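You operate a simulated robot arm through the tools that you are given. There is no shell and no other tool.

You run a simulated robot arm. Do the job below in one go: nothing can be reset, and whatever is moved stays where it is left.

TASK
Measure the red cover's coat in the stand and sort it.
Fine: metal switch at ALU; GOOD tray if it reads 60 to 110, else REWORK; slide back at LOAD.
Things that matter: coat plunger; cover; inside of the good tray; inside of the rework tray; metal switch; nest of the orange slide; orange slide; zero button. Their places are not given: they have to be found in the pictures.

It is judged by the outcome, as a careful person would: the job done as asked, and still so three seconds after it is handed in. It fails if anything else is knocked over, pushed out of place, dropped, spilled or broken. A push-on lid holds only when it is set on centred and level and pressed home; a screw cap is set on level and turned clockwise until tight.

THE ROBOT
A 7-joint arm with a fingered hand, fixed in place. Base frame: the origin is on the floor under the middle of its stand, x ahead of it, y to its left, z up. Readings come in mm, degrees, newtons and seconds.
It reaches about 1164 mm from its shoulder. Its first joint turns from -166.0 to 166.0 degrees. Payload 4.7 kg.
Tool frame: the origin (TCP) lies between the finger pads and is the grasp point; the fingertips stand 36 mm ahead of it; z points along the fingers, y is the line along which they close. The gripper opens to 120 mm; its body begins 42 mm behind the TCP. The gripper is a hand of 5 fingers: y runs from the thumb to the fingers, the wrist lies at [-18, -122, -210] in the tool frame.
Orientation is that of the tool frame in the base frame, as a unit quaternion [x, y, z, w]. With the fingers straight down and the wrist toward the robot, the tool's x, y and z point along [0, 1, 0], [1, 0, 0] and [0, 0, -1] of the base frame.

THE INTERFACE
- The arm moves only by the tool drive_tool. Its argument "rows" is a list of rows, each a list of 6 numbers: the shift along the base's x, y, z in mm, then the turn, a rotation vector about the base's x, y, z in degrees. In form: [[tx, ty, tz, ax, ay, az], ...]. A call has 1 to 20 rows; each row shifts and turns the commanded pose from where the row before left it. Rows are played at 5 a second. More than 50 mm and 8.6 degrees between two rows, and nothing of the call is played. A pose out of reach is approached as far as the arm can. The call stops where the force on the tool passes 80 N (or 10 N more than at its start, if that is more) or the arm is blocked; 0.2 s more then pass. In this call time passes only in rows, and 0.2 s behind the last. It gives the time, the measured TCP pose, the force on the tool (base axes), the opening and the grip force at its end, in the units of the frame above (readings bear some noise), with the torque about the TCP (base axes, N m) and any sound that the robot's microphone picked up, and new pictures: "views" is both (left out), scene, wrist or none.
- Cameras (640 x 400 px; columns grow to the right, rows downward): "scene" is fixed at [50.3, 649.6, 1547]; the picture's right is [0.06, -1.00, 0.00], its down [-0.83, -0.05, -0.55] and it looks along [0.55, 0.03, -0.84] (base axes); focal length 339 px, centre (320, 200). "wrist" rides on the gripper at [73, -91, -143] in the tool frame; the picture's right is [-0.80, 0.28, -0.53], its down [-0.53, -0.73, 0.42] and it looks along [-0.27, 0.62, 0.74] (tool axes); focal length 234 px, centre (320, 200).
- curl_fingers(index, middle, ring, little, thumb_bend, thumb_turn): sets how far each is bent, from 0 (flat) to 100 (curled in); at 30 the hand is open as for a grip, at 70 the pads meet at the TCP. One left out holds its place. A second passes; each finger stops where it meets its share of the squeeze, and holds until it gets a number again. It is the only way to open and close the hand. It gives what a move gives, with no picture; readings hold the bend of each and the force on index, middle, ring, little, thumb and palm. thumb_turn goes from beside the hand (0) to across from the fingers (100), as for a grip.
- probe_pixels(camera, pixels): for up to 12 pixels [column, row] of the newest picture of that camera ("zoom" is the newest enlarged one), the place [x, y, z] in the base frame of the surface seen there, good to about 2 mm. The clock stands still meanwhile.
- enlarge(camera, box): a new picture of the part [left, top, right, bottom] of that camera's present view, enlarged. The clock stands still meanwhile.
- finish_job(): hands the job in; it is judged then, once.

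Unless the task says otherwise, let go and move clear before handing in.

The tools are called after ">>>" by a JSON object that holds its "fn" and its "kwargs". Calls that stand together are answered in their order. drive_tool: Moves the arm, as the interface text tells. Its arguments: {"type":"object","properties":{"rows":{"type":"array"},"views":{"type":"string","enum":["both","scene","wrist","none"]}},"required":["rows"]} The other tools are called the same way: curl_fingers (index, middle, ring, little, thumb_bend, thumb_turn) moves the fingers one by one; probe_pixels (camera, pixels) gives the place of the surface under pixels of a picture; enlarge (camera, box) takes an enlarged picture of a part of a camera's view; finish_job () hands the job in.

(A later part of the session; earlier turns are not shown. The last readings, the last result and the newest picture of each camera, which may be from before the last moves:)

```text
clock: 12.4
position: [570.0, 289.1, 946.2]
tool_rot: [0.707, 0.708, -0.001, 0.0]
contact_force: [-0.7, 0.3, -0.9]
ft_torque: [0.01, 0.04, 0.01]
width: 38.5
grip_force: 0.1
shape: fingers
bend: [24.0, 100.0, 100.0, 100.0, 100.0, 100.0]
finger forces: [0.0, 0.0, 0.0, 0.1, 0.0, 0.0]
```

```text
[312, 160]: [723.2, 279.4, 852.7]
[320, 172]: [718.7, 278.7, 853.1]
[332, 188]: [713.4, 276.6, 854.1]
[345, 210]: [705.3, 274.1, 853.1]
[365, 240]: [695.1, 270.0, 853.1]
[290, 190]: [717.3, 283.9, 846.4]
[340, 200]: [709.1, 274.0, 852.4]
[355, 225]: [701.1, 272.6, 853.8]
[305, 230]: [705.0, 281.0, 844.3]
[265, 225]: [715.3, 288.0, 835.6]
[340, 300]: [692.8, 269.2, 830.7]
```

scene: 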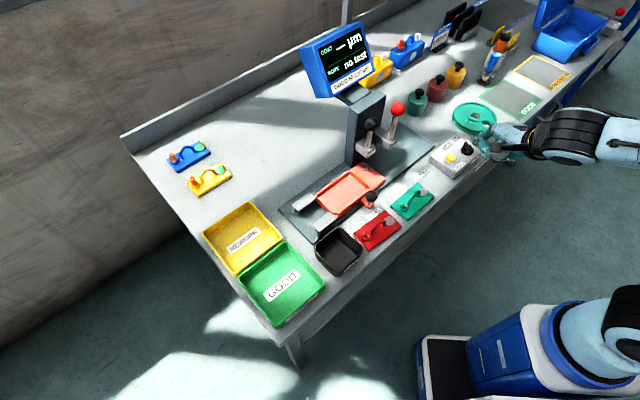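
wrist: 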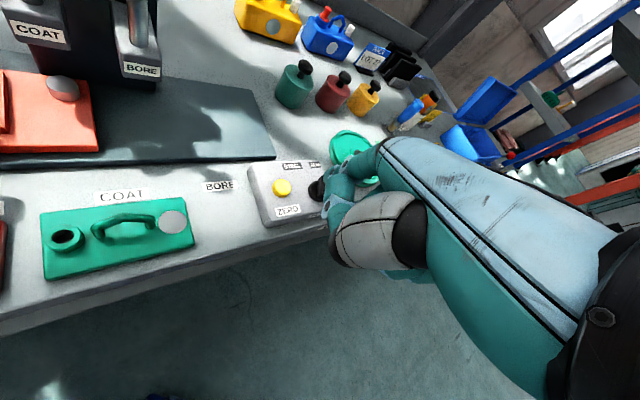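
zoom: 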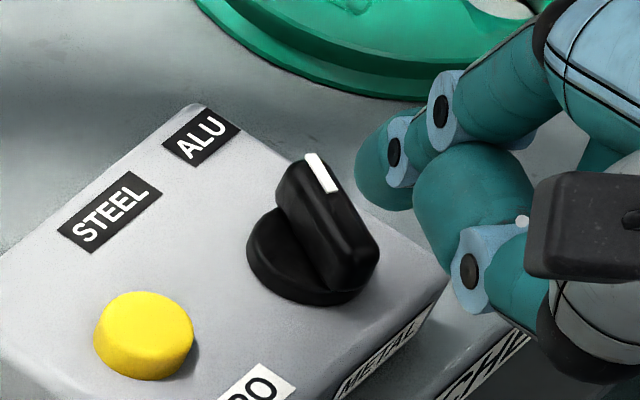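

The bar is now at about 18° from +x, having started at about 80°. That is symmetric about the midpoint of the two labels, and there was resistance at the end, so it looks to be at ALU. I'll check the screen and plan the zeroing on the grey disc.

>>> {"fn": "enlarge", "kwargs": {"camera": "scene", "box": [290, 15, 386, 105]}}

>>> {"fn": "enlarge", "kwargs": {"camera": "scene", "box": [340, 90, 420, 190]}}

>>> {"fn": "probe_pixels", "kwargs": {"camera": "zoom", "pixels": [[265, 130], [240, 120], [255, 110], [250, 170], [245, 225], [230, 240], [225, 270], [245, 280], [265, 265], [220, 310], [340, 80], [325, 200]]}}

```text
4.44 times, centred on (338, 60) of scene
```

zoom: 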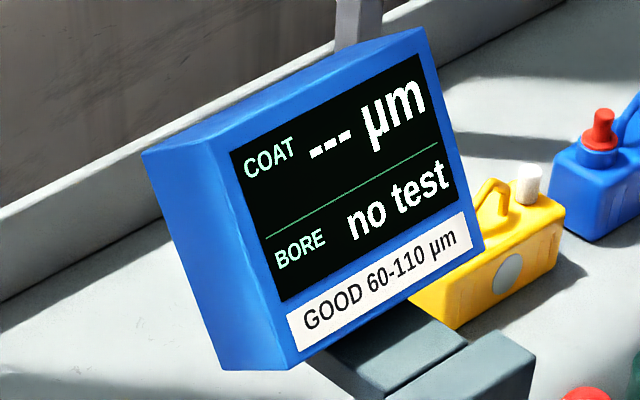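

```text
4.00 times, centred on (380, 140) of scene
```

zoom: 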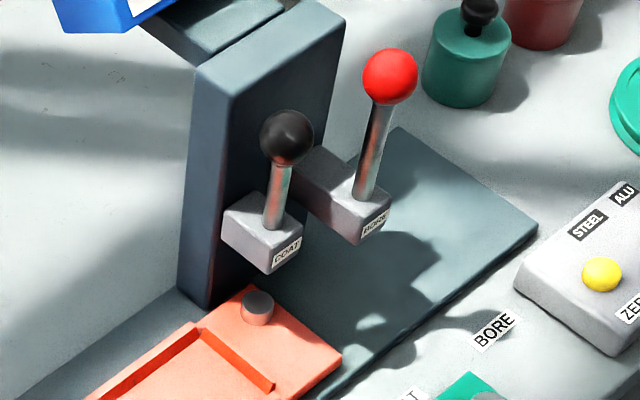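

```text
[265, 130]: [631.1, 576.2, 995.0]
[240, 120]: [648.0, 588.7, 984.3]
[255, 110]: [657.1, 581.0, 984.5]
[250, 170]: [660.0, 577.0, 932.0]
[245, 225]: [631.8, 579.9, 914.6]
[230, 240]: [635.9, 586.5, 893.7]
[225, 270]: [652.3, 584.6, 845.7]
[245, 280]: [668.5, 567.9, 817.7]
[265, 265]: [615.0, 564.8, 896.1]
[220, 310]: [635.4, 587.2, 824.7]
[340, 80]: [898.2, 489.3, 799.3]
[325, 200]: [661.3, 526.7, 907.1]
```

The switch is done and the screen still shows dashes. The COAT ball centre is about (633,563,987) with its top near z=1003, so I'll bring the index tip above it from high up.

>>> {"fn": "drive_tool", "kwargs": {"rows": [[0, 0, 48, 0, 0, 0], [0, 0, 48, 0, 0, 0], [0, 0, 48, 0, 0, 0], [-2.9, 44.2, 0, 0, 0, 0], [-2.9, 44.2, 0, 0, 0, 0], [-2.9, 44.2, 0, 0, 0, 0], [-2.9, 44.2, 0, 0, 0, 0], [-2.9, 44.2, 0, 0, 0, 0], [-2.9, 44.2, 0, 0, 0, 0]]}}

>>> {"fn": "enlarge", "kwargs": {"camera": "scene", "box": [320, 70, 432, 140]}}

>>> {"fn": "enlarge", "kwargs": {"camera": "wrist", "box": [220, 100, 460, 250]}}

```text
clock: 14.4
position: [554.2, 552.6, 1092.8]
tool_rot: [0.707, 0.707, 0.001, -0.001]
contact_force: [0.1, 0.8, 1.2]
ft_torque: [0.01, 0.01, 0.02]
width: 38.5
grip_force: 0.1
shape: fingers
bend: [24.0, 100.0, 100.0, 100.0, 100.0, 100.0]
finger forces: [0.1, 0.1, 0.0, 0.1, 0.0, 0.0]
```

scene: 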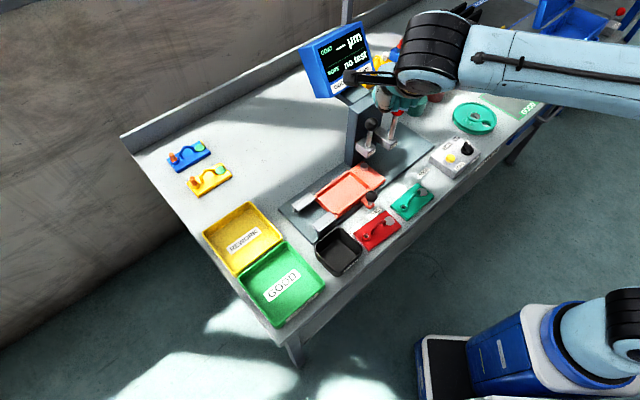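
wrist: 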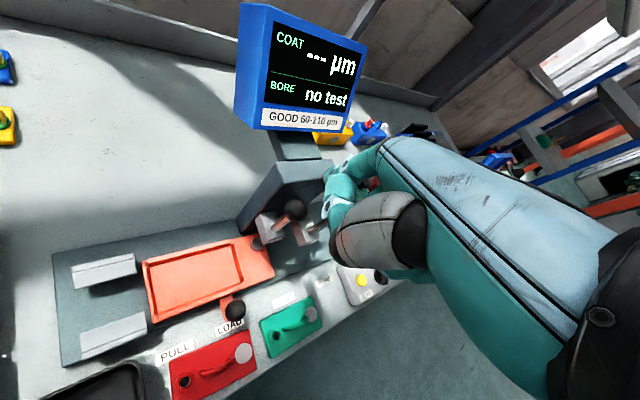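

```text
5.71 times, centred on (376, 105) of scene
```

zoom: 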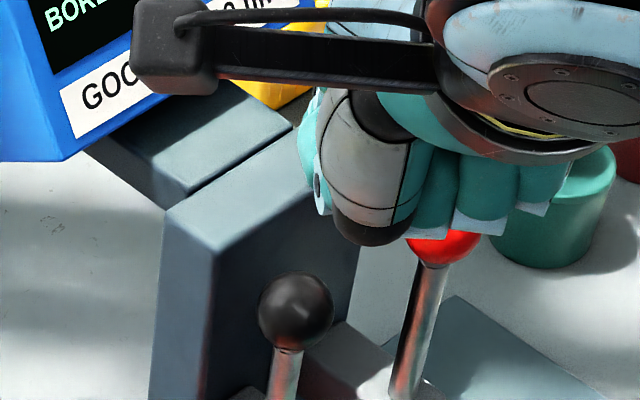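

```text
2.67 times, centred on (340, 175) of wrist
```

zoom: 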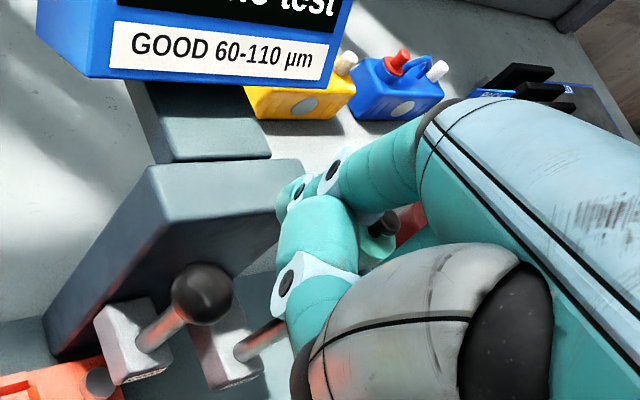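

The wrist view confirms the ball at (294,210), directly below the fingertip. I'll descend to just above it, then press in small steps while watching the force and the screen.

>>> {"fn": "drive_tool", "kwargs": {"rows": [[-1, 1, -25, 0, 0, 0], [0, 0, -25, 0, 0, 0]]}}

>>> {"fn": "enlarge", "kwargs": {"camera": "wrist", "box": [220, 100, 460, 250]}}

>>> {"fn": "enlarge", "kwargs": {"camera": "scene", "box": [320, 70, 432, 140]}}

```text
clock: 15.0
position: [550.5, 555.0, 1040.4]
tool_rot: [0.708, 0.706, 0.0, -0.001]
contact_force: [0.2, -0.8, 0.7]
ft_torque: [0.04, 0.01, 0.01]
width: 38.4
grip_force: 0.0
shape: fingers
bend: [24.0, 100.0, 100.0, 100.0, 100.0, 100.0]
finger forces: [0.0, 0.0, 0.1, 0.0, 0.1, 0.1]
```

scene: 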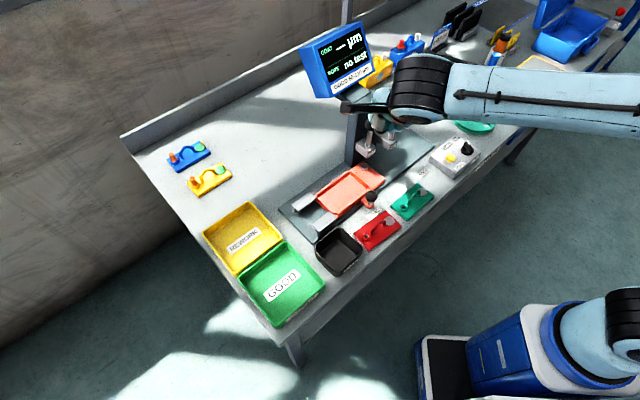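
wrist: 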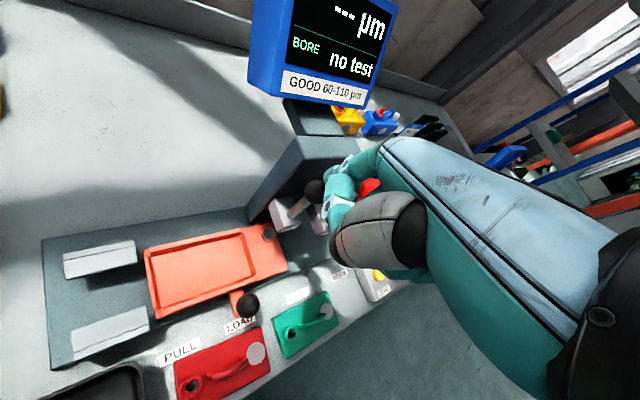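

```text
2.67 times, centred on (340, 175) of wrist
```

zoom: 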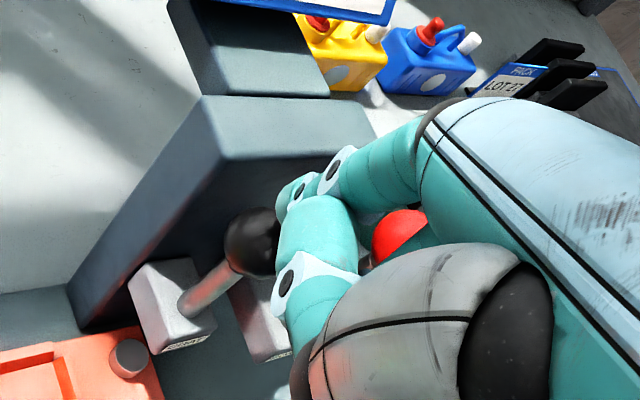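

```text
5.71 times, centred on (376, 105) of scene
```

zoom: 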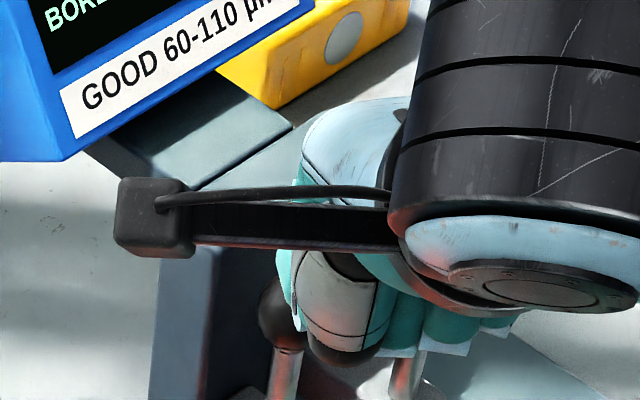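

The tip is about 8 mm above the black ball. Before pressing, I'll check how close the curled fingers are to the red ball by probing both in the wrist zoom.

>>> {"fn": "enlarge", "kwargs": {"camera": "wrist", "box": [300, 140, 396, 230]}}

>>> {"fn": "probe_pixels", "kwargs": {"camera": "zoom", "pixels": [[320, 180], [290, 210], [335, 230], [400, 185], [370, 215], [280, 170], [170, 170], [145, 230], [110, 240], [90, 260], [60, 230], [220, 110]]}}

```text
4.44 times, centred on (348, 185) of wrist
```

zoom: 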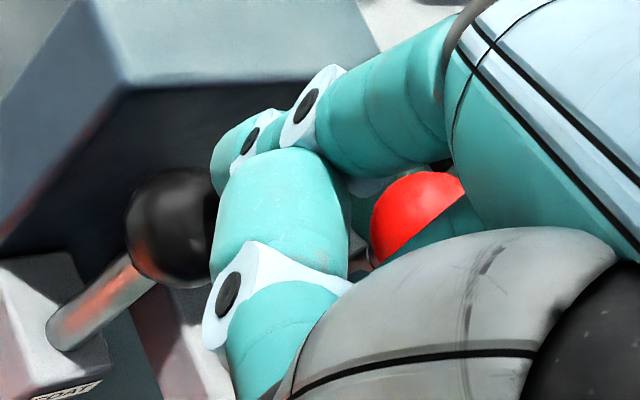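

```text
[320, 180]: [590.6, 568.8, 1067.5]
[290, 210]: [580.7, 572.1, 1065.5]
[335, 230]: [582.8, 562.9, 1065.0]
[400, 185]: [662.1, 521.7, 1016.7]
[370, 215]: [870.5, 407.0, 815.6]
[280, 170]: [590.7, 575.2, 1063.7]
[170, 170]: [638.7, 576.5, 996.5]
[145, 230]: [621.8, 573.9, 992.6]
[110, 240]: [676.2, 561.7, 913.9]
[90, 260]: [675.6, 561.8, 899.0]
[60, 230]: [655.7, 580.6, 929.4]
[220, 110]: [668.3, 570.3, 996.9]
```

>>> {"fn": "probe_pixels", "kwargs": {"camera": "zoom", "pixels": [[430, 225], [410, 240], [450, 210], [360, 200], [365, 215], [400, 165], [385, 255], [225, 155], [215, 180], [240, 145], [460, 180], [355, 185]]}}

```text
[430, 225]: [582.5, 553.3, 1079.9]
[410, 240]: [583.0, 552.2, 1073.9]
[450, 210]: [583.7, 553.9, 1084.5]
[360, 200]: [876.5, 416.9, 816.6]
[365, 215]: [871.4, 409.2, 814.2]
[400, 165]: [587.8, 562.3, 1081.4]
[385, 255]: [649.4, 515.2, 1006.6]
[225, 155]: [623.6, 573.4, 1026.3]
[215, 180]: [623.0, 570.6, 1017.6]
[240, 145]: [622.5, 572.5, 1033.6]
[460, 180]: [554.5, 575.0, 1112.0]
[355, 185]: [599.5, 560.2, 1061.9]
```

The curled fingers are about 60 mm behind the red ball, so there is no risk of touching it. Now I'll press down in small steps.

>>> {"fn": "drive_tool", "kwargs": {"rows": [[1, 0, -5, 0, 0, 0], [1, 0, -5, 0, 0, 0], [0, 0, -5, 0, 0, 0], [0, 0, -5, 0, 0, 0]]}}

>>> {"fn": "enlarge", "kwargs": {"camera": "wrist", "box": [220, 100, 460, 250]}}

>>> {"fn": "enlarge", "kwargs": {"camera": "scene", "box": [290, 15, 386, 105]}}

```text
clock: 16.0
position: [552.9, 554.6, 1021.1]
tool_rot: [0.707, 0.707, 0.0, 0.0]
contact_force: [0.0, 0.6, 2.4]
ft_torque: [0.01, -0.12, 0.0]
width: 38.6
grip_force: 1.4
shape: fingers
bend: [24.0, 100.0, 100.0, 100.0, 100.0, 100.0]
finger forces: [2.1, 0.0, 0.1, 0.0, 0.1, 0.0]
```

scene: 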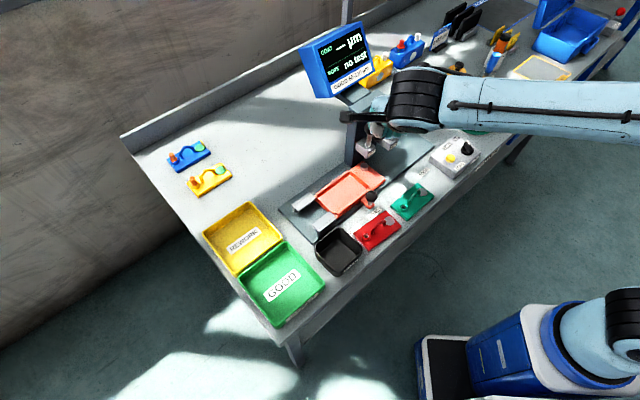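
wrist: 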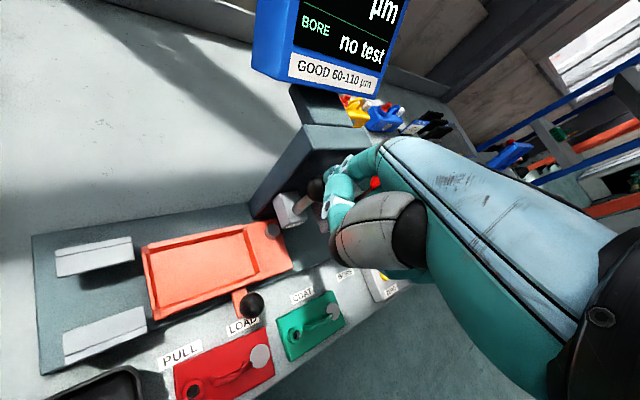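

```text
2.67 times, centred on (340, 175) of wrist
```

zoom: 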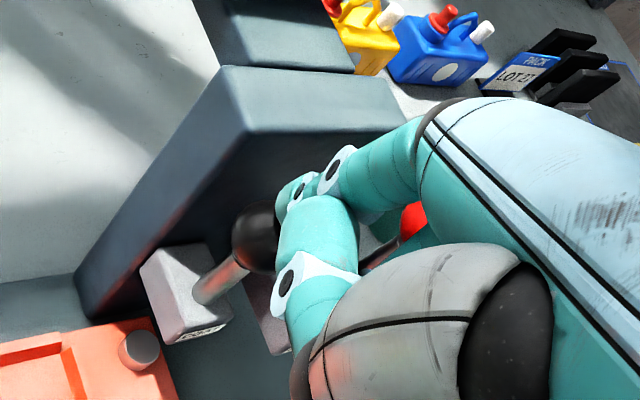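

```text
4.44 times, centred on (338, 60) of scene
```

zoom: 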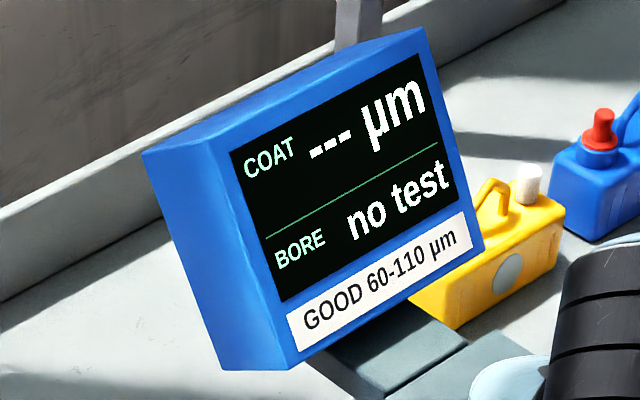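

There is contact at about 2 N, the plunger is moving down, and the screen shows no reading yet. I'll continue pressing.

>>> {"fn": "drive_tool", "kwargs": {"rows": [[0, 0, -5, 0, 0, 0], [0, 0, -5, 0, 0, 0], [0, 0, -5, 0, 0, 0], [0, 0, -5, 0, 0, 0]], "views": "wrist"}}

>>> {"fn": "enlarge", "kwargs": {"camera": "scene", "box": [290, 15, 386, 105]}}

>>> {"fn": "enlarge", "kwargs": {"camera": "wrist", "box": [220, 140, 400, 252]}}

```text
clock: 17.0
position: [554.7, 555.2, 1001.7]
tool_rot: [0.707, 0.707, 0.0, 0.0]
contact_force: [-1.3, -0.3, 3.7]
ft_torque: [-0.03, -0.23, -0.01]
width: 38.0
grip_force: 1.2
shape: fingers
bend: [24.0, 100.0, 100.0, 100.0, 100.0, 100.0]
finger forces: [3.5, 0.0, 0.0, 0.1, 0.1, 0.1]
```

wrist: 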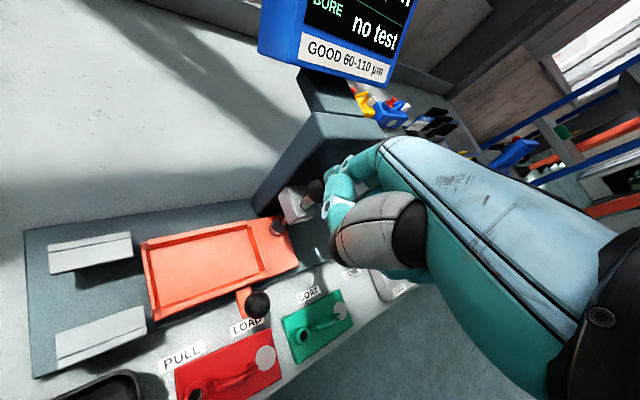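

```text
4.44 times, centred on (338, 60) of scene
```

zoom: 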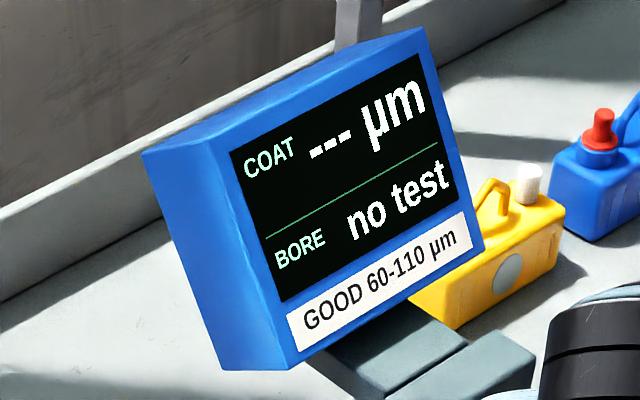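

```text
3.56 times, centred on (310, 196) of wrist
```

zoom: 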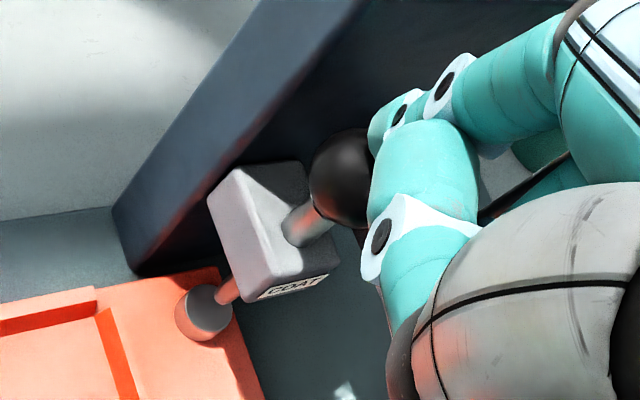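

The plunger rod now shows below the bracket, close to the grey disc. I'll go on in finer steps until it seats and a reading shows.

>>> {"fn": "drive_tool", "kwargs": {"rows": [[0, 0, -3, 0, 0, 0], [0, 0, -3, 0, 0, 0]], "views": "wrist"}}

>>> {"fn": "enlarge", "kwargs": {"camera": "scene", "box": [290, 15, 386, 105]}}

>>> {"fn": "enlarge", "kwargs": {"camera": "wrist", "box": [220, 140, 400, 252]}}

```text
clock: 17.6
position: [554.7, 554.8, 995.1]
tool_rot: [0.707, 0.707, -0.001, 0.0]
contact_force: [-0.8, -0.8, 5.0]
ft_torque: [0.01, -0.29, 0.0]
width: 38.6
grip_force: 2.7
shape: fingers
bend: [24.0, 100.0, 100.0, 100.0, 100.0, 100.0]
finger forces: [4.0, 0.0, 0.0, 0.0, 0.1, 0.0]
```

wrist: 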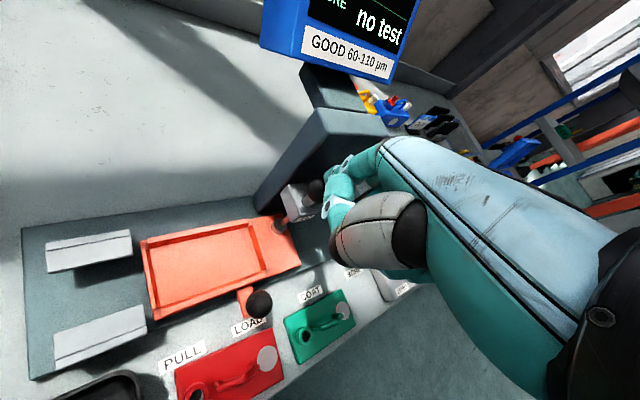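

```text
4.44 times, centred on (338, 60) of scene
```

zoom: 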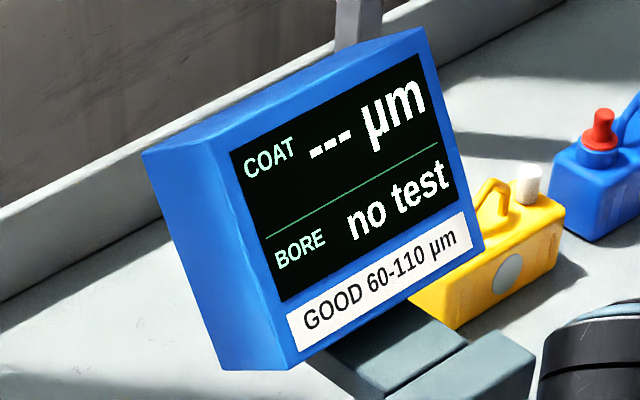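

```text
3.56 times, centred on (310, 196) of wrist
```

zoom: 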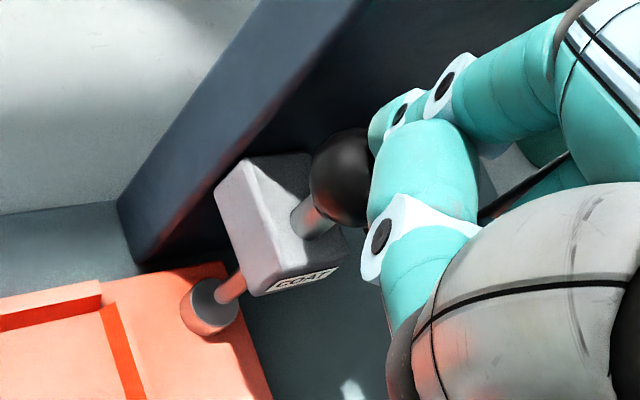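

It is still moving freely with about 4–5 N of spring force. I'll continue down in small steps.

>>> {"fn": "drive_tool", "kwargs": {"rows": [[0, 0, -2, 0, 0, 0], [0, 0, -2, 0, 0, 0], [0, 0, -2, 0, 0, 0]], "views": "wrist"}}

>>> {"fn": "enlarge", "kwargs": {"camera": "scene", "box": [290, 15, 386, 105]}}

>>> {"fn": "enlarge", "kwargs": {"camera": "wrist", "box": [220, 140, 400, 252]}}

```text
clock: 18.4
position: [553.9, 554.3, 988.4]
tool_rot: [0.707, 0.707, 0.0, 0.0]
contact_force: [-1.6, 0.8, 5.0]
ft_torque: [0.02, -0.33, -0.02]
width: 38.7
grip_force: 2.1
shape: fingers
bend: [24.0, 100.0, 100.0, 100.0, 100.0, 100.0]
finger forces: [4.6, 0.0, 0.0, 0.0, 0.0, 0.1]
```

wrist: 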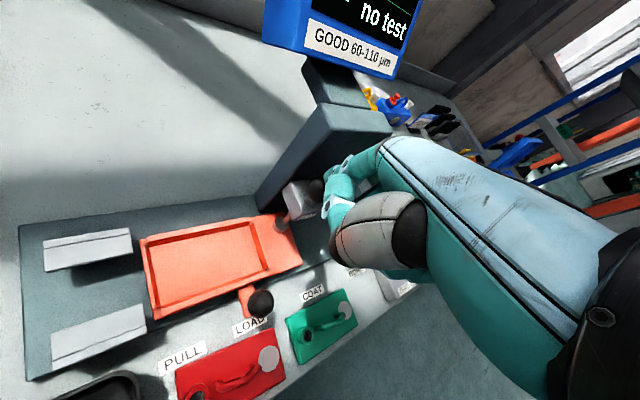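

```text
4.44 times, centred on (338, 60) of scene
```

zoom: 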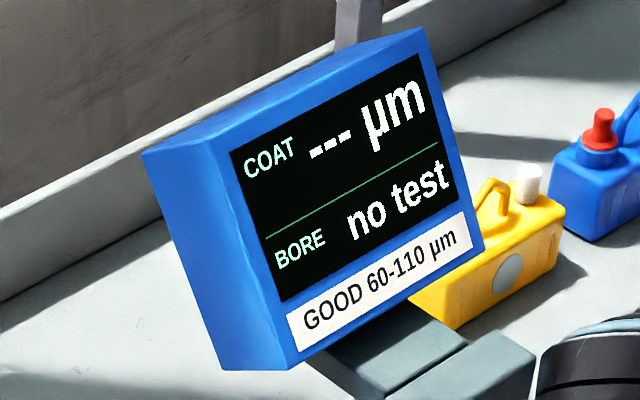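

```text
3.56 times, centred on (310, 196) of wrist
```

zoom: 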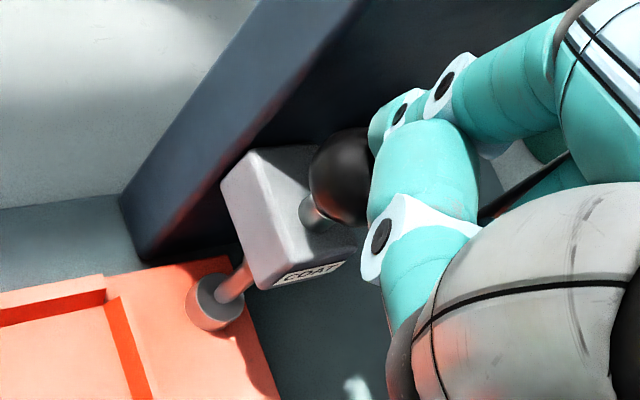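

The rod tip is nearly on the disc at zoom (225,295), with no reading so far. I'll continue gently.

>>> {"fn": "drive_tool", "kwargs": {"rows": [[0, 0, -1.5, 0, 0, 0], [0, 0, -1.5, 0, 0, 0], [0, 0, -1.5, 0, 0, 0]], "views": "wrist"}}

>>> {"fn": "enlarge", "kwargs": {"camera": "scene", "box": [290, 15, 386, 105]}}

>>> {"fn": "enlarge", "kwargs": {"camera": "wrist", "box": [250, 160, 350, 222]}}

```text
clock: 19.2
position: [553.5, 554.8, 985.1]
tool_rot: [0.707, 0.707, 0.002, -0.001]
contact_force: [-7.3, 0.0, 17.7]
ft_torque: [0.12, -1.26, 0.05]
width: 39.1
grip_force: 8.6
shape: fingers
bend: [23.0, 100.0, 100.0, 100.0, 100.0, 100.0]
finger forces: [17.6, 0.0, 0.0, 0.0, 0.1, 0.0]
```

wrist: 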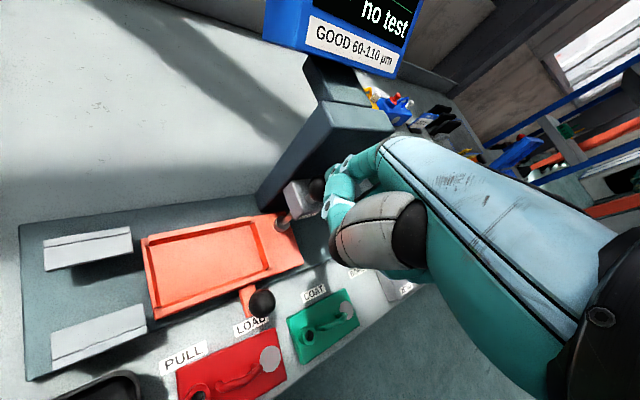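

```text
4.44 times, centred on (338, 60) of scene
```

zoom: 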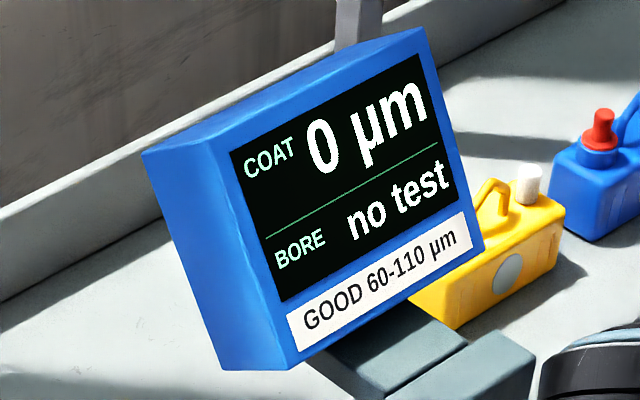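

```text
6.40 times, centred on (300, 191) of wrist
```

zoom: 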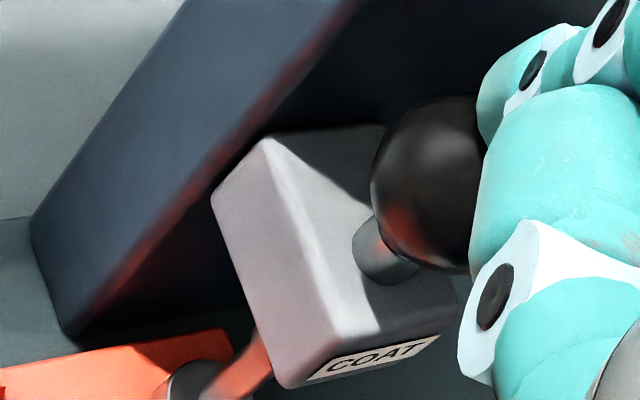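

With the plunger on the grey disc at about 17 N the screen reads "0 µm", so the gauge already looks zeroed on ALU. I'll hold for a moment to make sure the reading is settled.

>>> {"fn": "drive_tool", "kwargs": {"rows": [[0, 0, 0, 0, 0, 0], [0, 0, 0, 0, 0, 0], [0, 0, 0, 0, 0, 0], [0, 0, 0, 0, 0, 0], [0, 0, 0, 0, 0, 0]], "views": "none"}}

>>> {"fn": "enlarge", "kwargs": {"camera": "scene", "box": [290, 15, 386, 105]}}

```text
clock: 20.4
position: [552.2, 554.3, 986.1]
tool_rot: [0.707, 0.707, 0.002, -0.001]
contact_force: [-10.2, 1.1, 26.7]
ft_torque: [0.23, -1.85, 0.17]
width: 39.4
grip_force: 12.7
shape: fingers
bend: [23.0, 100.0, 100.0, 100.0, 100.0, 100.0]
finger forces: [25.3, 0.0, 0.1, 0.0, 0.1, 0.0]
```

```text
4.44 times, centred on (338, 60) of scene
```

zoom: 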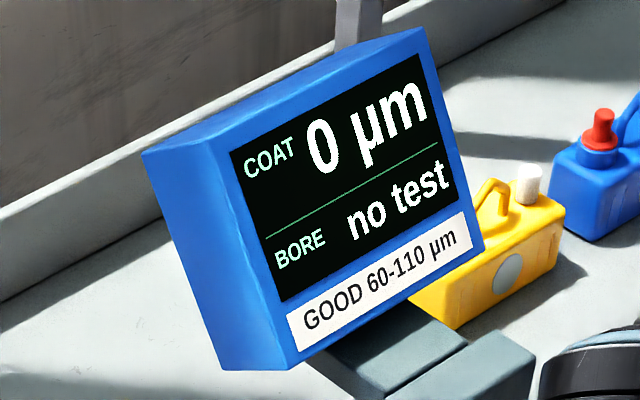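

The reading holds at 0 µm, so no ZERO press is needed. I'll rise slowly and check that the plunger springs back and that nothing was displaced.

>>> {"fn": "drive_tool", "kwargs": {"rows": [[0, 0, 8, 0, 0, 0], [0, 0, 8, 0, 0, 0], [0, 0, 10, 0, 0, 0], [0, 0, 10, 0, 0, 0], [0, 0, 15, 0, 0, 0], [0, 0, 25, 0, 0, 0], [-20, -10, 40, 0, 0, 0], [-40, -30, 0, 0, 0, 0], [-40, -30, 0, 0, 0, 0]]}}

>>> {"fn": "enlarge", "kwargs": {"camera": "scene", "box": [290, 15, 386, 105]}}

>>> {"fn": "enlarge", "kwargs": {"camera": "scene", "box": [290, 100, 450, 200]}}

```text
clock: 22.4
position: [452.5, 484.8, 1099.9]
tool_rot: [0.708, 0.706, -0.001, 0.001]
contact_force: [-0.2, -0.3, -2.1]
ft_torque: [-0.05, 0.0, 0.01]
width: 38.4
grip_force: 0.1
shape: fingers
bend: [24.0, 100.0, 100.0, 100.0, 100.0, 100.0]
finger forces: [0.0, 0.0, 0.0, 0.0, 0.0, 0.0]
```

scene: 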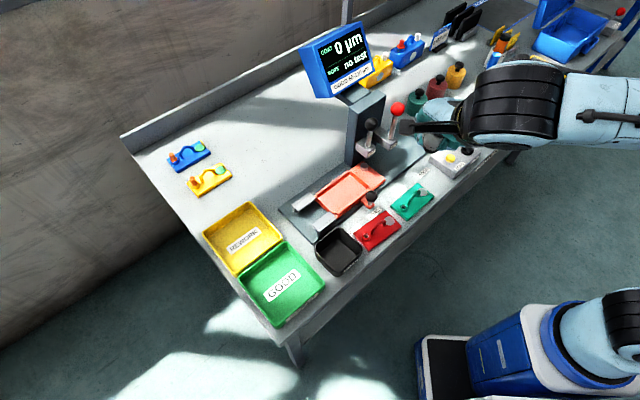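
wrist: 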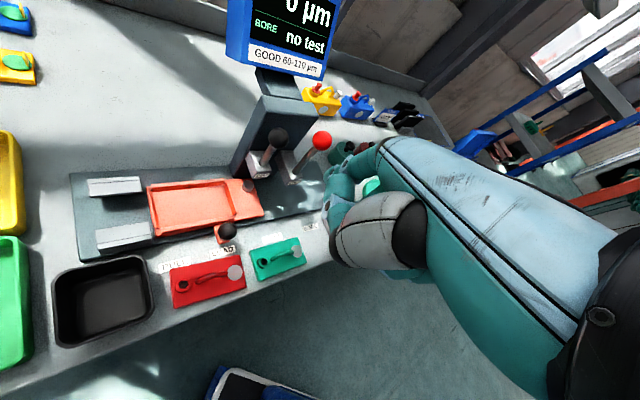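

```text
4.44 times, centred on (338, 60) of scene
```

zoom: 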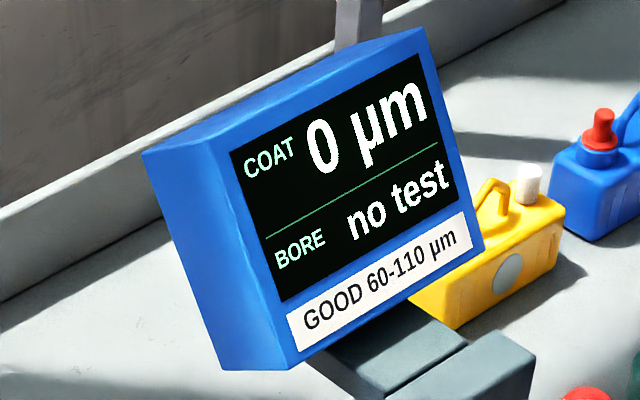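

```text
4.00 times, centred on (370, 150) of scene
```

zoom: 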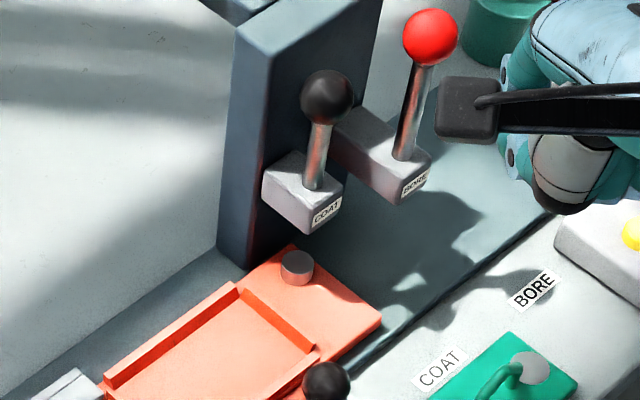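

The plunger sprang back, the slide is still at LOAD, and the gauge holds 0 µm. Next is the red cover, so I'll locate its corners, handle, ring and disc precisely.

>>> {"fn": "enlarge", "kwargs": {"camera": "scene", "box": [345, 205, 409, 255]}}

>>> {"fn": "enlarge", "kwargs": {"camera": "wrist", "box": [160, 225, 256, 315]}}

```text
8.00 times, centred on (377, 230) of scene
```

zoom: 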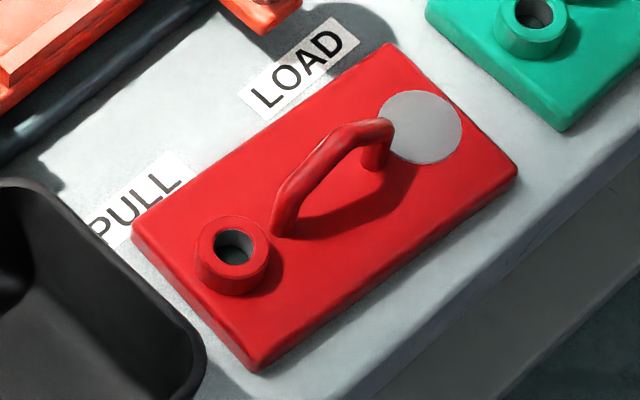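

```text
4.44 times, centred on (208, 270) of wrist
```

zoom: 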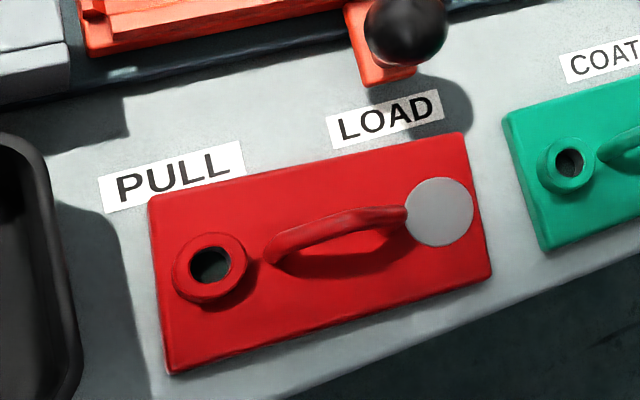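

>>> {"fn": "probe_pixels", "kwargs": {"camera": "scene", "pixels": [[385.75, 211.5], [400.5, 226.2], [368.9, 248.5], [355.5, 233.2], [366, 231.5], [372.6, 231], [374, 227], [376.4, 224], [378.5, 221.8], [380.75, 220.4], [384.5, 219.6], [389.5, 220.9]]}}

>>> {"fn": "probe_pixels", "kwargs": {"camera": "zoom", "pixels": [[155, 205], [460, 140], [488, 272], [175, 368], [210, 264], [440, 212], [280, 250], [300, 233], [330, 222], [360, 215], [390, 212], [402, 222]]}}

```text
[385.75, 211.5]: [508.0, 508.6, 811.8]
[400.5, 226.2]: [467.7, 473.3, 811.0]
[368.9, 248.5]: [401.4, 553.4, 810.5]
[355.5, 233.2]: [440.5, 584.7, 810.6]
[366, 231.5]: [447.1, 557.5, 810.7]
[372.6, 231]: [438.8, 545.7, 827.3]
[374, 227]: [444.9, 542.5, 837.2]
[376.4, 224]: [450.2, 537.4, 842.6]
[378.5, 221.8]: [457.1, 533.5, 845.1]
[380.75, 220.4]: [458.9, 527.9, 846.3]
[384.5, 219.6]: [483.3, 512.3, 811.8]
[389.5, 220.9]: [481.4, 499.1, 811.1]
```

```text
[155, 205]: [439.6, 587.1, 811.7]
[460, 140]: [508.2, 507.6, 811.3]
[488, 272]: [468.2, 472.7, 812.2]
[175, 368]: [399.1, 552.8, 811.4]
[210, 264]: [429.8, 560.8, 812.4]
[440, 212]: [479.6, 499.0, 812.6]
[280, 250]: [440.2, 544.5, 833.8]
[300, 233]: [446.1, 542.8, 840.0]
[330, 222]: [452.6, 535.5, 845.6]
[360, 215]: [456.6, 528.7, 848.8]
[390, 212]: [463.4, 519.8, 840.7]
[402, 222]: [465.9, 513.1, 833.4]
```

The red cover is about 104×52 mm, centred near (454,530), with its long axis at about −49°. The handle top is near (457,529,848). Now I'll measure the nest precisely.

>>> {"fn": "enlarge", "kwargs": {"camera": "scene", "box": [305, 155, 401, 215]}}

>>> {"fn": "probe_pixels", "kwargs": {"camera": "zoom", "pixels": [[75, 180], [205, 310], [90, 165], [300, 25], [320, 32], [430, 125], [415, 150], [225, 295], [110, 185], [305, 50], [400, 130], [220, 270]]}}

>>> {"fn": "enlarge", "kwargs": {"camera": "wrist", "box": [60, 150, 300, 300]}}

```text
6.67 times, centred on (353, 185) of scene
```

zoom: 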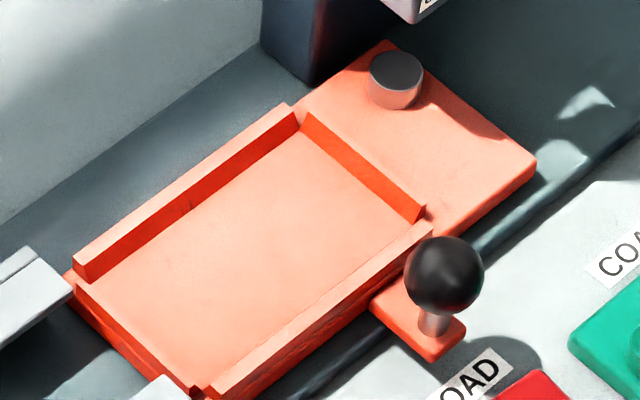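

```text
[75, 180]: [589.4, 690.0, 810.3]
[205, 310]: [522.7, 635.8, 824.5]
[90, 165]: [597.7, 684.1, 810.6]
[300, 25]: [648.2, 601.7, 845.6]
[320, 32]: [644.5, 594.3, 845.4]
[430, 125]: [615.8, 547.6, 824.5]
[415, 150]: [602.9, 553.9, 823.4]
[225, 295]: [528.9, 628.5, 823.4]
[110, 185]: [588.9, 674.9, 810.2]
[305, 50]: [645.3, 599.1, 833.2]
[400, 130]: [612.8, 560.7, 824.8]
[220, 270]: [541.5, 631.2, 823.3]
```

```text
2.67 times, centred on (180, 225) of wrist
```

zoom: 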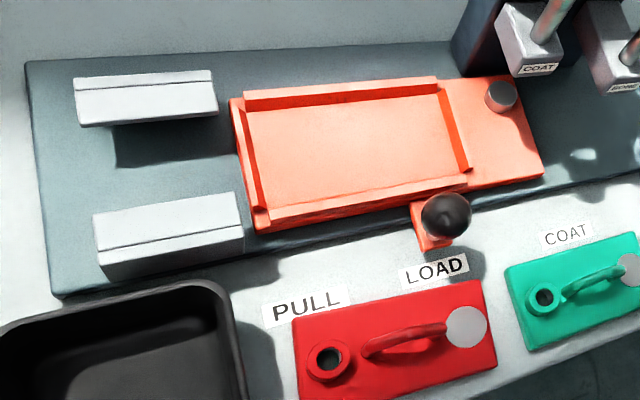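

>>> {"fn": "enlarge", "kwargs": {"camera": "scene", "box": [305, 155, 401, 215]}}

>>> {"fn": "probe_pixels", "kwargs": {"camera": "zoom", "pixels": [[298, 140], [285, 112], [305, 118], [405, 215], [425, 208], [420, 235], [215, 380], [205, 387], [105, 285], [78, 262], [85, 255], [85, 295]]}}

>>> {"fn": "probe_pixels", "kwargs": {"camera": "zoom", "pixels": [[190, 205], [170, 190], [150, 235], [305, 310], [320, 320], [300, 340], [140, 330], [135, 345], [125, 340], [360, 170], [365, 165], [350, 180]]}}

```text
6.67 times, centred on (353, 185) of scene
```

zoom: 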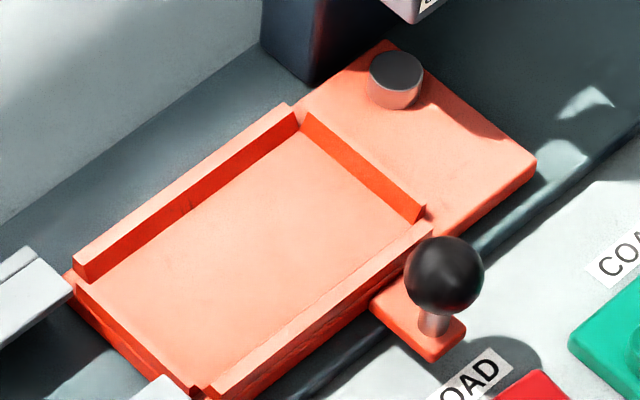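

```text
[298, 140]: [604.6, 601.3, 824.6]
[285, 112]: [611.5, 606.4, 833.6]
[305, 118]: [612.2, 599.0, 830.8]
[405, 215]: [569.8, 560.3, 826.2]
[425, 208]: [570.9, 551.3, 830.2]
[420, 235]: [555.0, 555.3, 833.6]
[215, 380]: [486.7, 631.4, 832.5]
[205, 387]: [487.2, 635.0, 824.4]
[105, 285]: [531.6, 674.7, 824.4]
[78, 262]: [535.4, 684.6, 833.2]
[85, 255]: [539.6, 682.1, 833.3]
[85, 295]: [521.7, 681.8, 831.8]
```

```text
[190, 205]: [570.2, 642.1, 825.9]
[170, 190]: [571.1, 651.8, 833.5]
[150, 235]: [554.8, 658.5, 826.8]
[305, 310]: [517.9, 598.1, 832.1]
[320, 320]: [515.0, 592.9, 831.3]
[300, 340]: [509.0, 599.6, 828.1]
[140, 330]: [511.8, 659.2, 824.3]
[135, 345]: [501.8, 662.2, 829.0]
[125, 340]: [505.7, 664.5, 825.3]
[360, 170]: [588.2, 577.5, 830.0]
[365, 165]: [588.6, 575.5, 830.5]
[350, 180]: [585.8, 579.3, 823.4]
```

I need the stand's direction accurately, so I'll probe long baselines on the base plate and the slide's long edges.

>>> {"fn": "probe_pixels", "kwargs": {"camera": "scene", "pixels": [[280, 209], [313, 242], [431, 153], [316, 241.5], [425, 158], [300, 228], [365, 199], [385.2, 178.5], [384, 182], [352, 207.5], [334.5, 213.5], [362.5, 162]]}}

>>> {"fn": "enlarge", "kwargs": {"camera": "scene", "box": [290, 105, 450, 255]}}

```text
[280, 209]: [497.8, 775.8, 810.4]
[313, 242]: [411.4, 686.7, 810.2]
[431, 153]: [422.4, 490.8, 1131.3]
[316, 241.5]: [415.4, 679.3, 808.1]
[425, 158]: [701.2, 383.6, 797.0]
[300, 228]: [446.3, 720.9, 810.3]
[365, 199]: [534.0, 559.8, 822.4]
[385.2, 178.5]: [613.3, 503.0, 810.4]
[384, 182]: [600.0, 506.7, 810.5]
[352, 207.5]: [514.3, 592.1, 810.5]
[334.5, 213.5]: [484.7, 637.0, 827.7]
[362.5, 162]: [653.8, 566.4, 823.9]
```

```text
2.67 times, centred on (370, 180) of scene
```

zoom: 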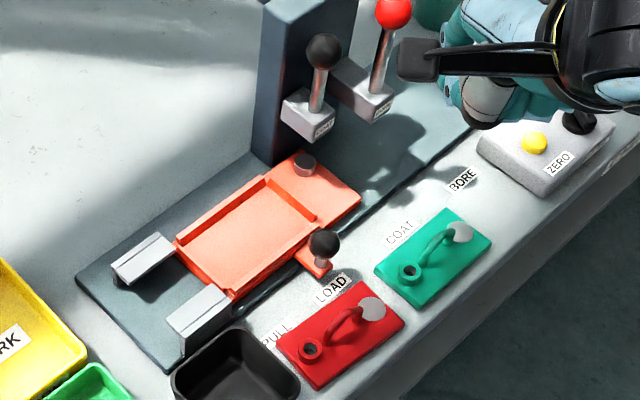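

The stand runs at about −44.6° while the cover lies at about −49.4°. The nest inside is centred near (547,618) with walls at z≈833. I'll shape the hand for a pinch with index, middle and thumb, leaving ring and little curled, and look at it before approaching the cover.

>>> {"fn": "curl_fingers", "kwargs": {"index": 45, "middle": 45, "ring": 100, "little": 100, "thumb_bend": 30, "thumb_turn": 100}}

>>> {"fn": "curl_fingers", "kwargs": {"index": 48, "middle": 48, "thumb_bend": 48}}

>>> {"fn": "drive_tool", "kwargs": {"rows": [[0, 5, 0, 0, 0, 8.12], [0, 10, 0, 0, 0, 8.12], [0, 10, 0, 0, 0, 8.12], [0, 10, 0, 0, 0, 8.12], [0, 10, 0, 0, 0, 8.12]]}}

>>> {"fn": "enlarge", "kwargs": {"camera": "wrist", "box": [220, 120, 460, 320]}}

```text
clock: 23.4
position: [454.4, 485.9, 1100.8]
tool_rot: [0.707, 0.707, 0.0, 0.0]
contact_force: [-0.5, -1.1, 0.1]
ft_torque: [0.0, -0.01, 0.0]
width: 100.1
grip_force: 0.1
shape: fingers
bend: [45.0, 45.0, 100.0, 100.0, 30.0, 98.0]
finger forces: [0.0, 0.0, 0.1, 0.0, 0.0, 0.0]
```

```text
clock: 24.4
position: [453.1, 484.7, 1101.7]
tool_rot: [0.707, 0.707, 0.0, 0.0]
contact_force: [-1.3, 0.5, 0.5]
ft_torque: [0.03, -0.02, -0.01]
width: 69.5
grip_force: 0.2
shape: fingers
bend: [48.0, 48.0, 100.0, 100.0, 48.0, 100.0]
finger forces: [0.1, 0.0, 0.0, 0.1, 0.0, 0.1]
```

```text
clock: 25.6
position: [452.9, 528.4, 1100.4]
tool_rot: [0.416, 0.909, 0.0, -0.001]
contact_force: [0.1, 0.1, -0.5]
ft_torque: [-0.02, 0.02, 0.02]
width: 69.6
grip_force: 0.1
shape: fingers
bend: [48.0, 48.0, 100.0, 100.0, 48.0, 100.0]
finger forces: [0.1, 0.0, 0.1, 0.1, 0.0, 0.0]
```

scene: 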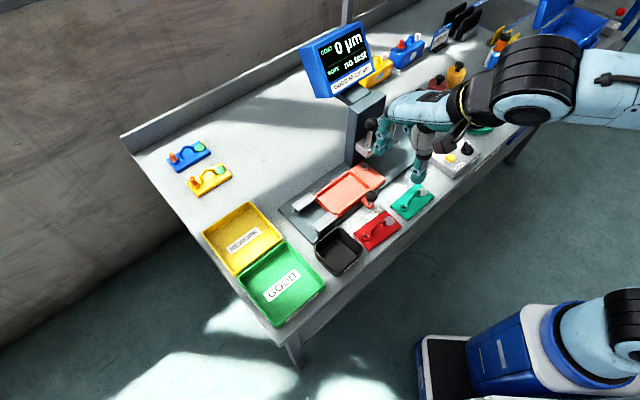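
wrist: 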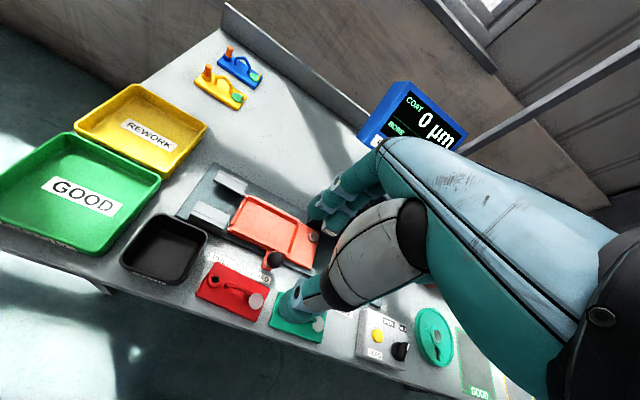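

```text
2.00 times, centred on (340, 220) of wrist
```

zoom: 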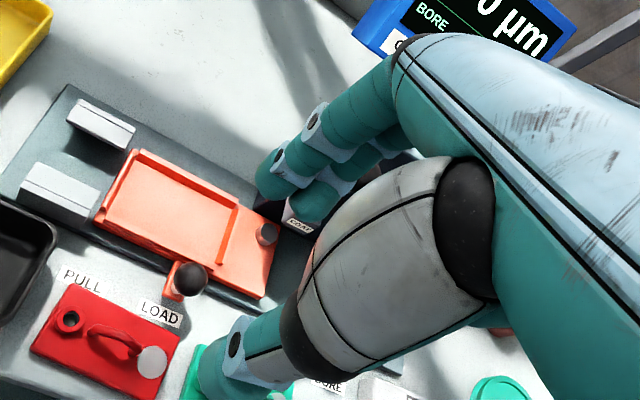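

The hand is in pinch shape above the cover with a 70 mm opening. I'll probe the fingertips in the wrist zoom to learn where the pads really are.

>>> {"fn": "probe_pixels", "kwargs": {"camera": "zoom", "pixels": [[262, 185], [275, 195], [270, 165], [300, 215], [315, 120], [195, 385], [215, 375], [200, 365], [235, 345], [290, 220], [285, 200], [205, 395]]}}

>>> {"fn": "enlarge", "kwargs": {"camera": "scene", "box": [365, 80, 461, 200]}}

>>> {"fn": "probe_pixels", "kwargs": {"camera": "zoom", "pixels": [[250, 150], [300, 200], [320, 100], [330, 300], [340, 250], [350, 330]]}}

```text
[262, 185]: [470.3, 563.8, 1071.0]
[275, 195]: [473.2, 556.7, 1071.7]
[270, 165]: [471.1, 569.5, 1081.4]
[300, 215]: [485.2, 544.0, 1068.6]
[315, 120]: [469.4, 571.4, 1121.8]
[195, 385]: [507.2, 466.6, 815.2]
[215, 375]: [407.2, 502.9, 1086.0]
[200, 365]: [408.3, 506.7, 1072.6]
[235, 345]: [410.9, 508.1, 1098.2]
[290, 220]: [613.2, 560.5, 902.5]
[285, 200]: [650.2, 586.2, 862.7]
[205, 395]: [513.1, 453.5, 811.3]
```

```text
3.33 times, centred on (413, 140) of scene
```

zoom: 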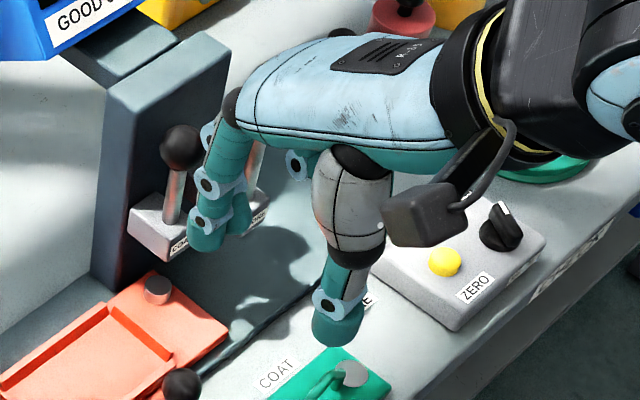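

```text
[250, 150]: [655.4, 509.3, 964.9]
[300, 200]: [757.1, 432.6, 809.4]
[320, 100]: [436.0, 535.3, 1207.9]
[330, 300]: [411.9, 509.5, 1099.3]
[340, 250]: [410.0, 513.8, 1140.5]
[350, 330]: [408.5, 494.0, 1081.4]
```

The fingertips sit about 36 mm beyond the TCP and the thumb about 48 mm on the other side. To stay clear of the slide knob at about (523,548) I'll narrow the fingers a bit, then descend above the handle.

>>> {"fn": "curl_fingers", "kwargs": {"index": 56, "middle": 56, "thumb_bend": 54}}

>>> {"fn": "drive_tool", "kwargs": {"rows": [[1, 0, -45, 0, 0, 0], [1, 0, -45, 0, 0, 0], [1, 0.5, -45, 0, 0, 0], [0, 0, -45, 0, 0, 0]]}}

>>> {"fn": "enlarge", "kwargs": {"camera": "wrist", "box": [220, 150, 420, 290]}}

>>> {"fn": "enlarge", "kwargs": {"camera": "scene", "box": [330, 160, 426, 250]}}

```text
clock: 26.6
position: [453.4, 528.4, 1100.0]
tool_rot: [0.417, 0.909, 0.0, 0.001]
contact_force: [-0.3, 0.4, -0.1]
ft_torque: [0.01, -0.03, 0.0]
width: 48.6
grip_force: 0.0
shape: fingers
bend: [56.0, 56.0, 100.0, 100.0, 54.0, 100.0]
finger forces: [0.0, 0.0, 0.0, 0.1, 0.1, 0.1]
```

```text
clock: 27.6
position: [456.0, 530.0, 922.4]
tool_rot: [0.419, 0.908, 0.001, -0.001]
contact_force: [-0.1, -0.1, 0.1]
ft_torque: [0.0, 0.02, 0.0]
width: 48.1
grip_force: 0.1
shape: fingers
bend: [56.0, 56.0, 100.0, 100.0, 54.0, 100.0]
finger forces: [0.0, 0.0, 0.0, 0.0, 0.0, 0.0]
```

scene: 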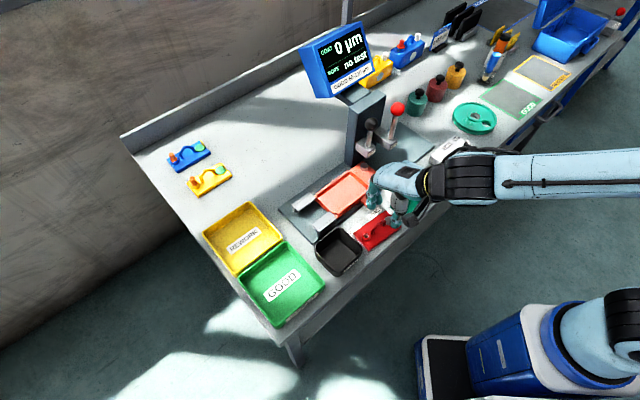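
wrist: 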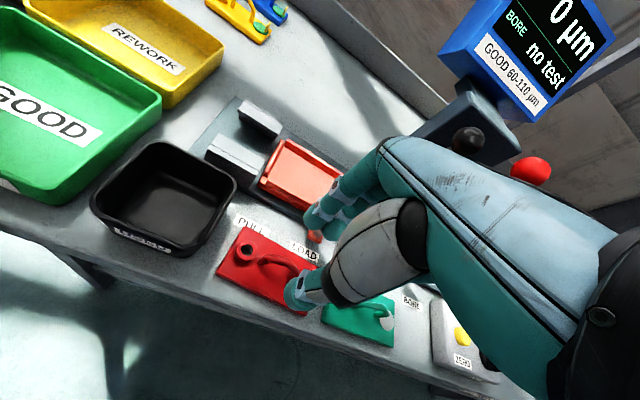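

```text
2.86 times, centred on (320, 220) of wrist
```

zoom: 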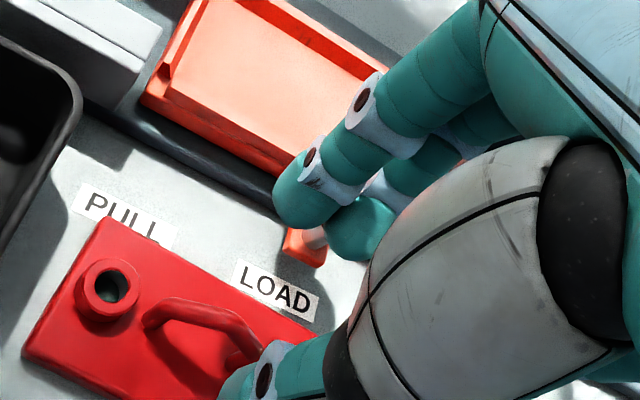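

```text
4.44 times, centred on (378, 205) of scene
```

zoom: 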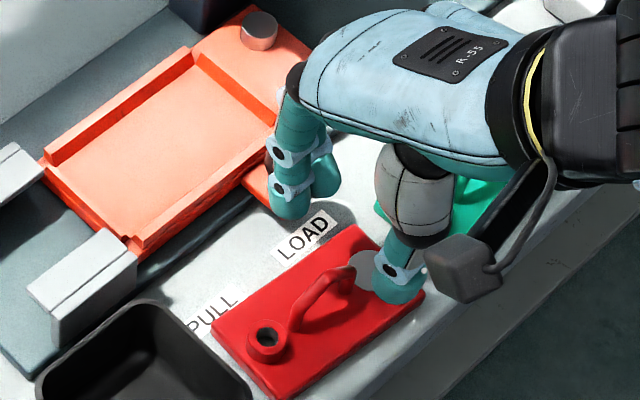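

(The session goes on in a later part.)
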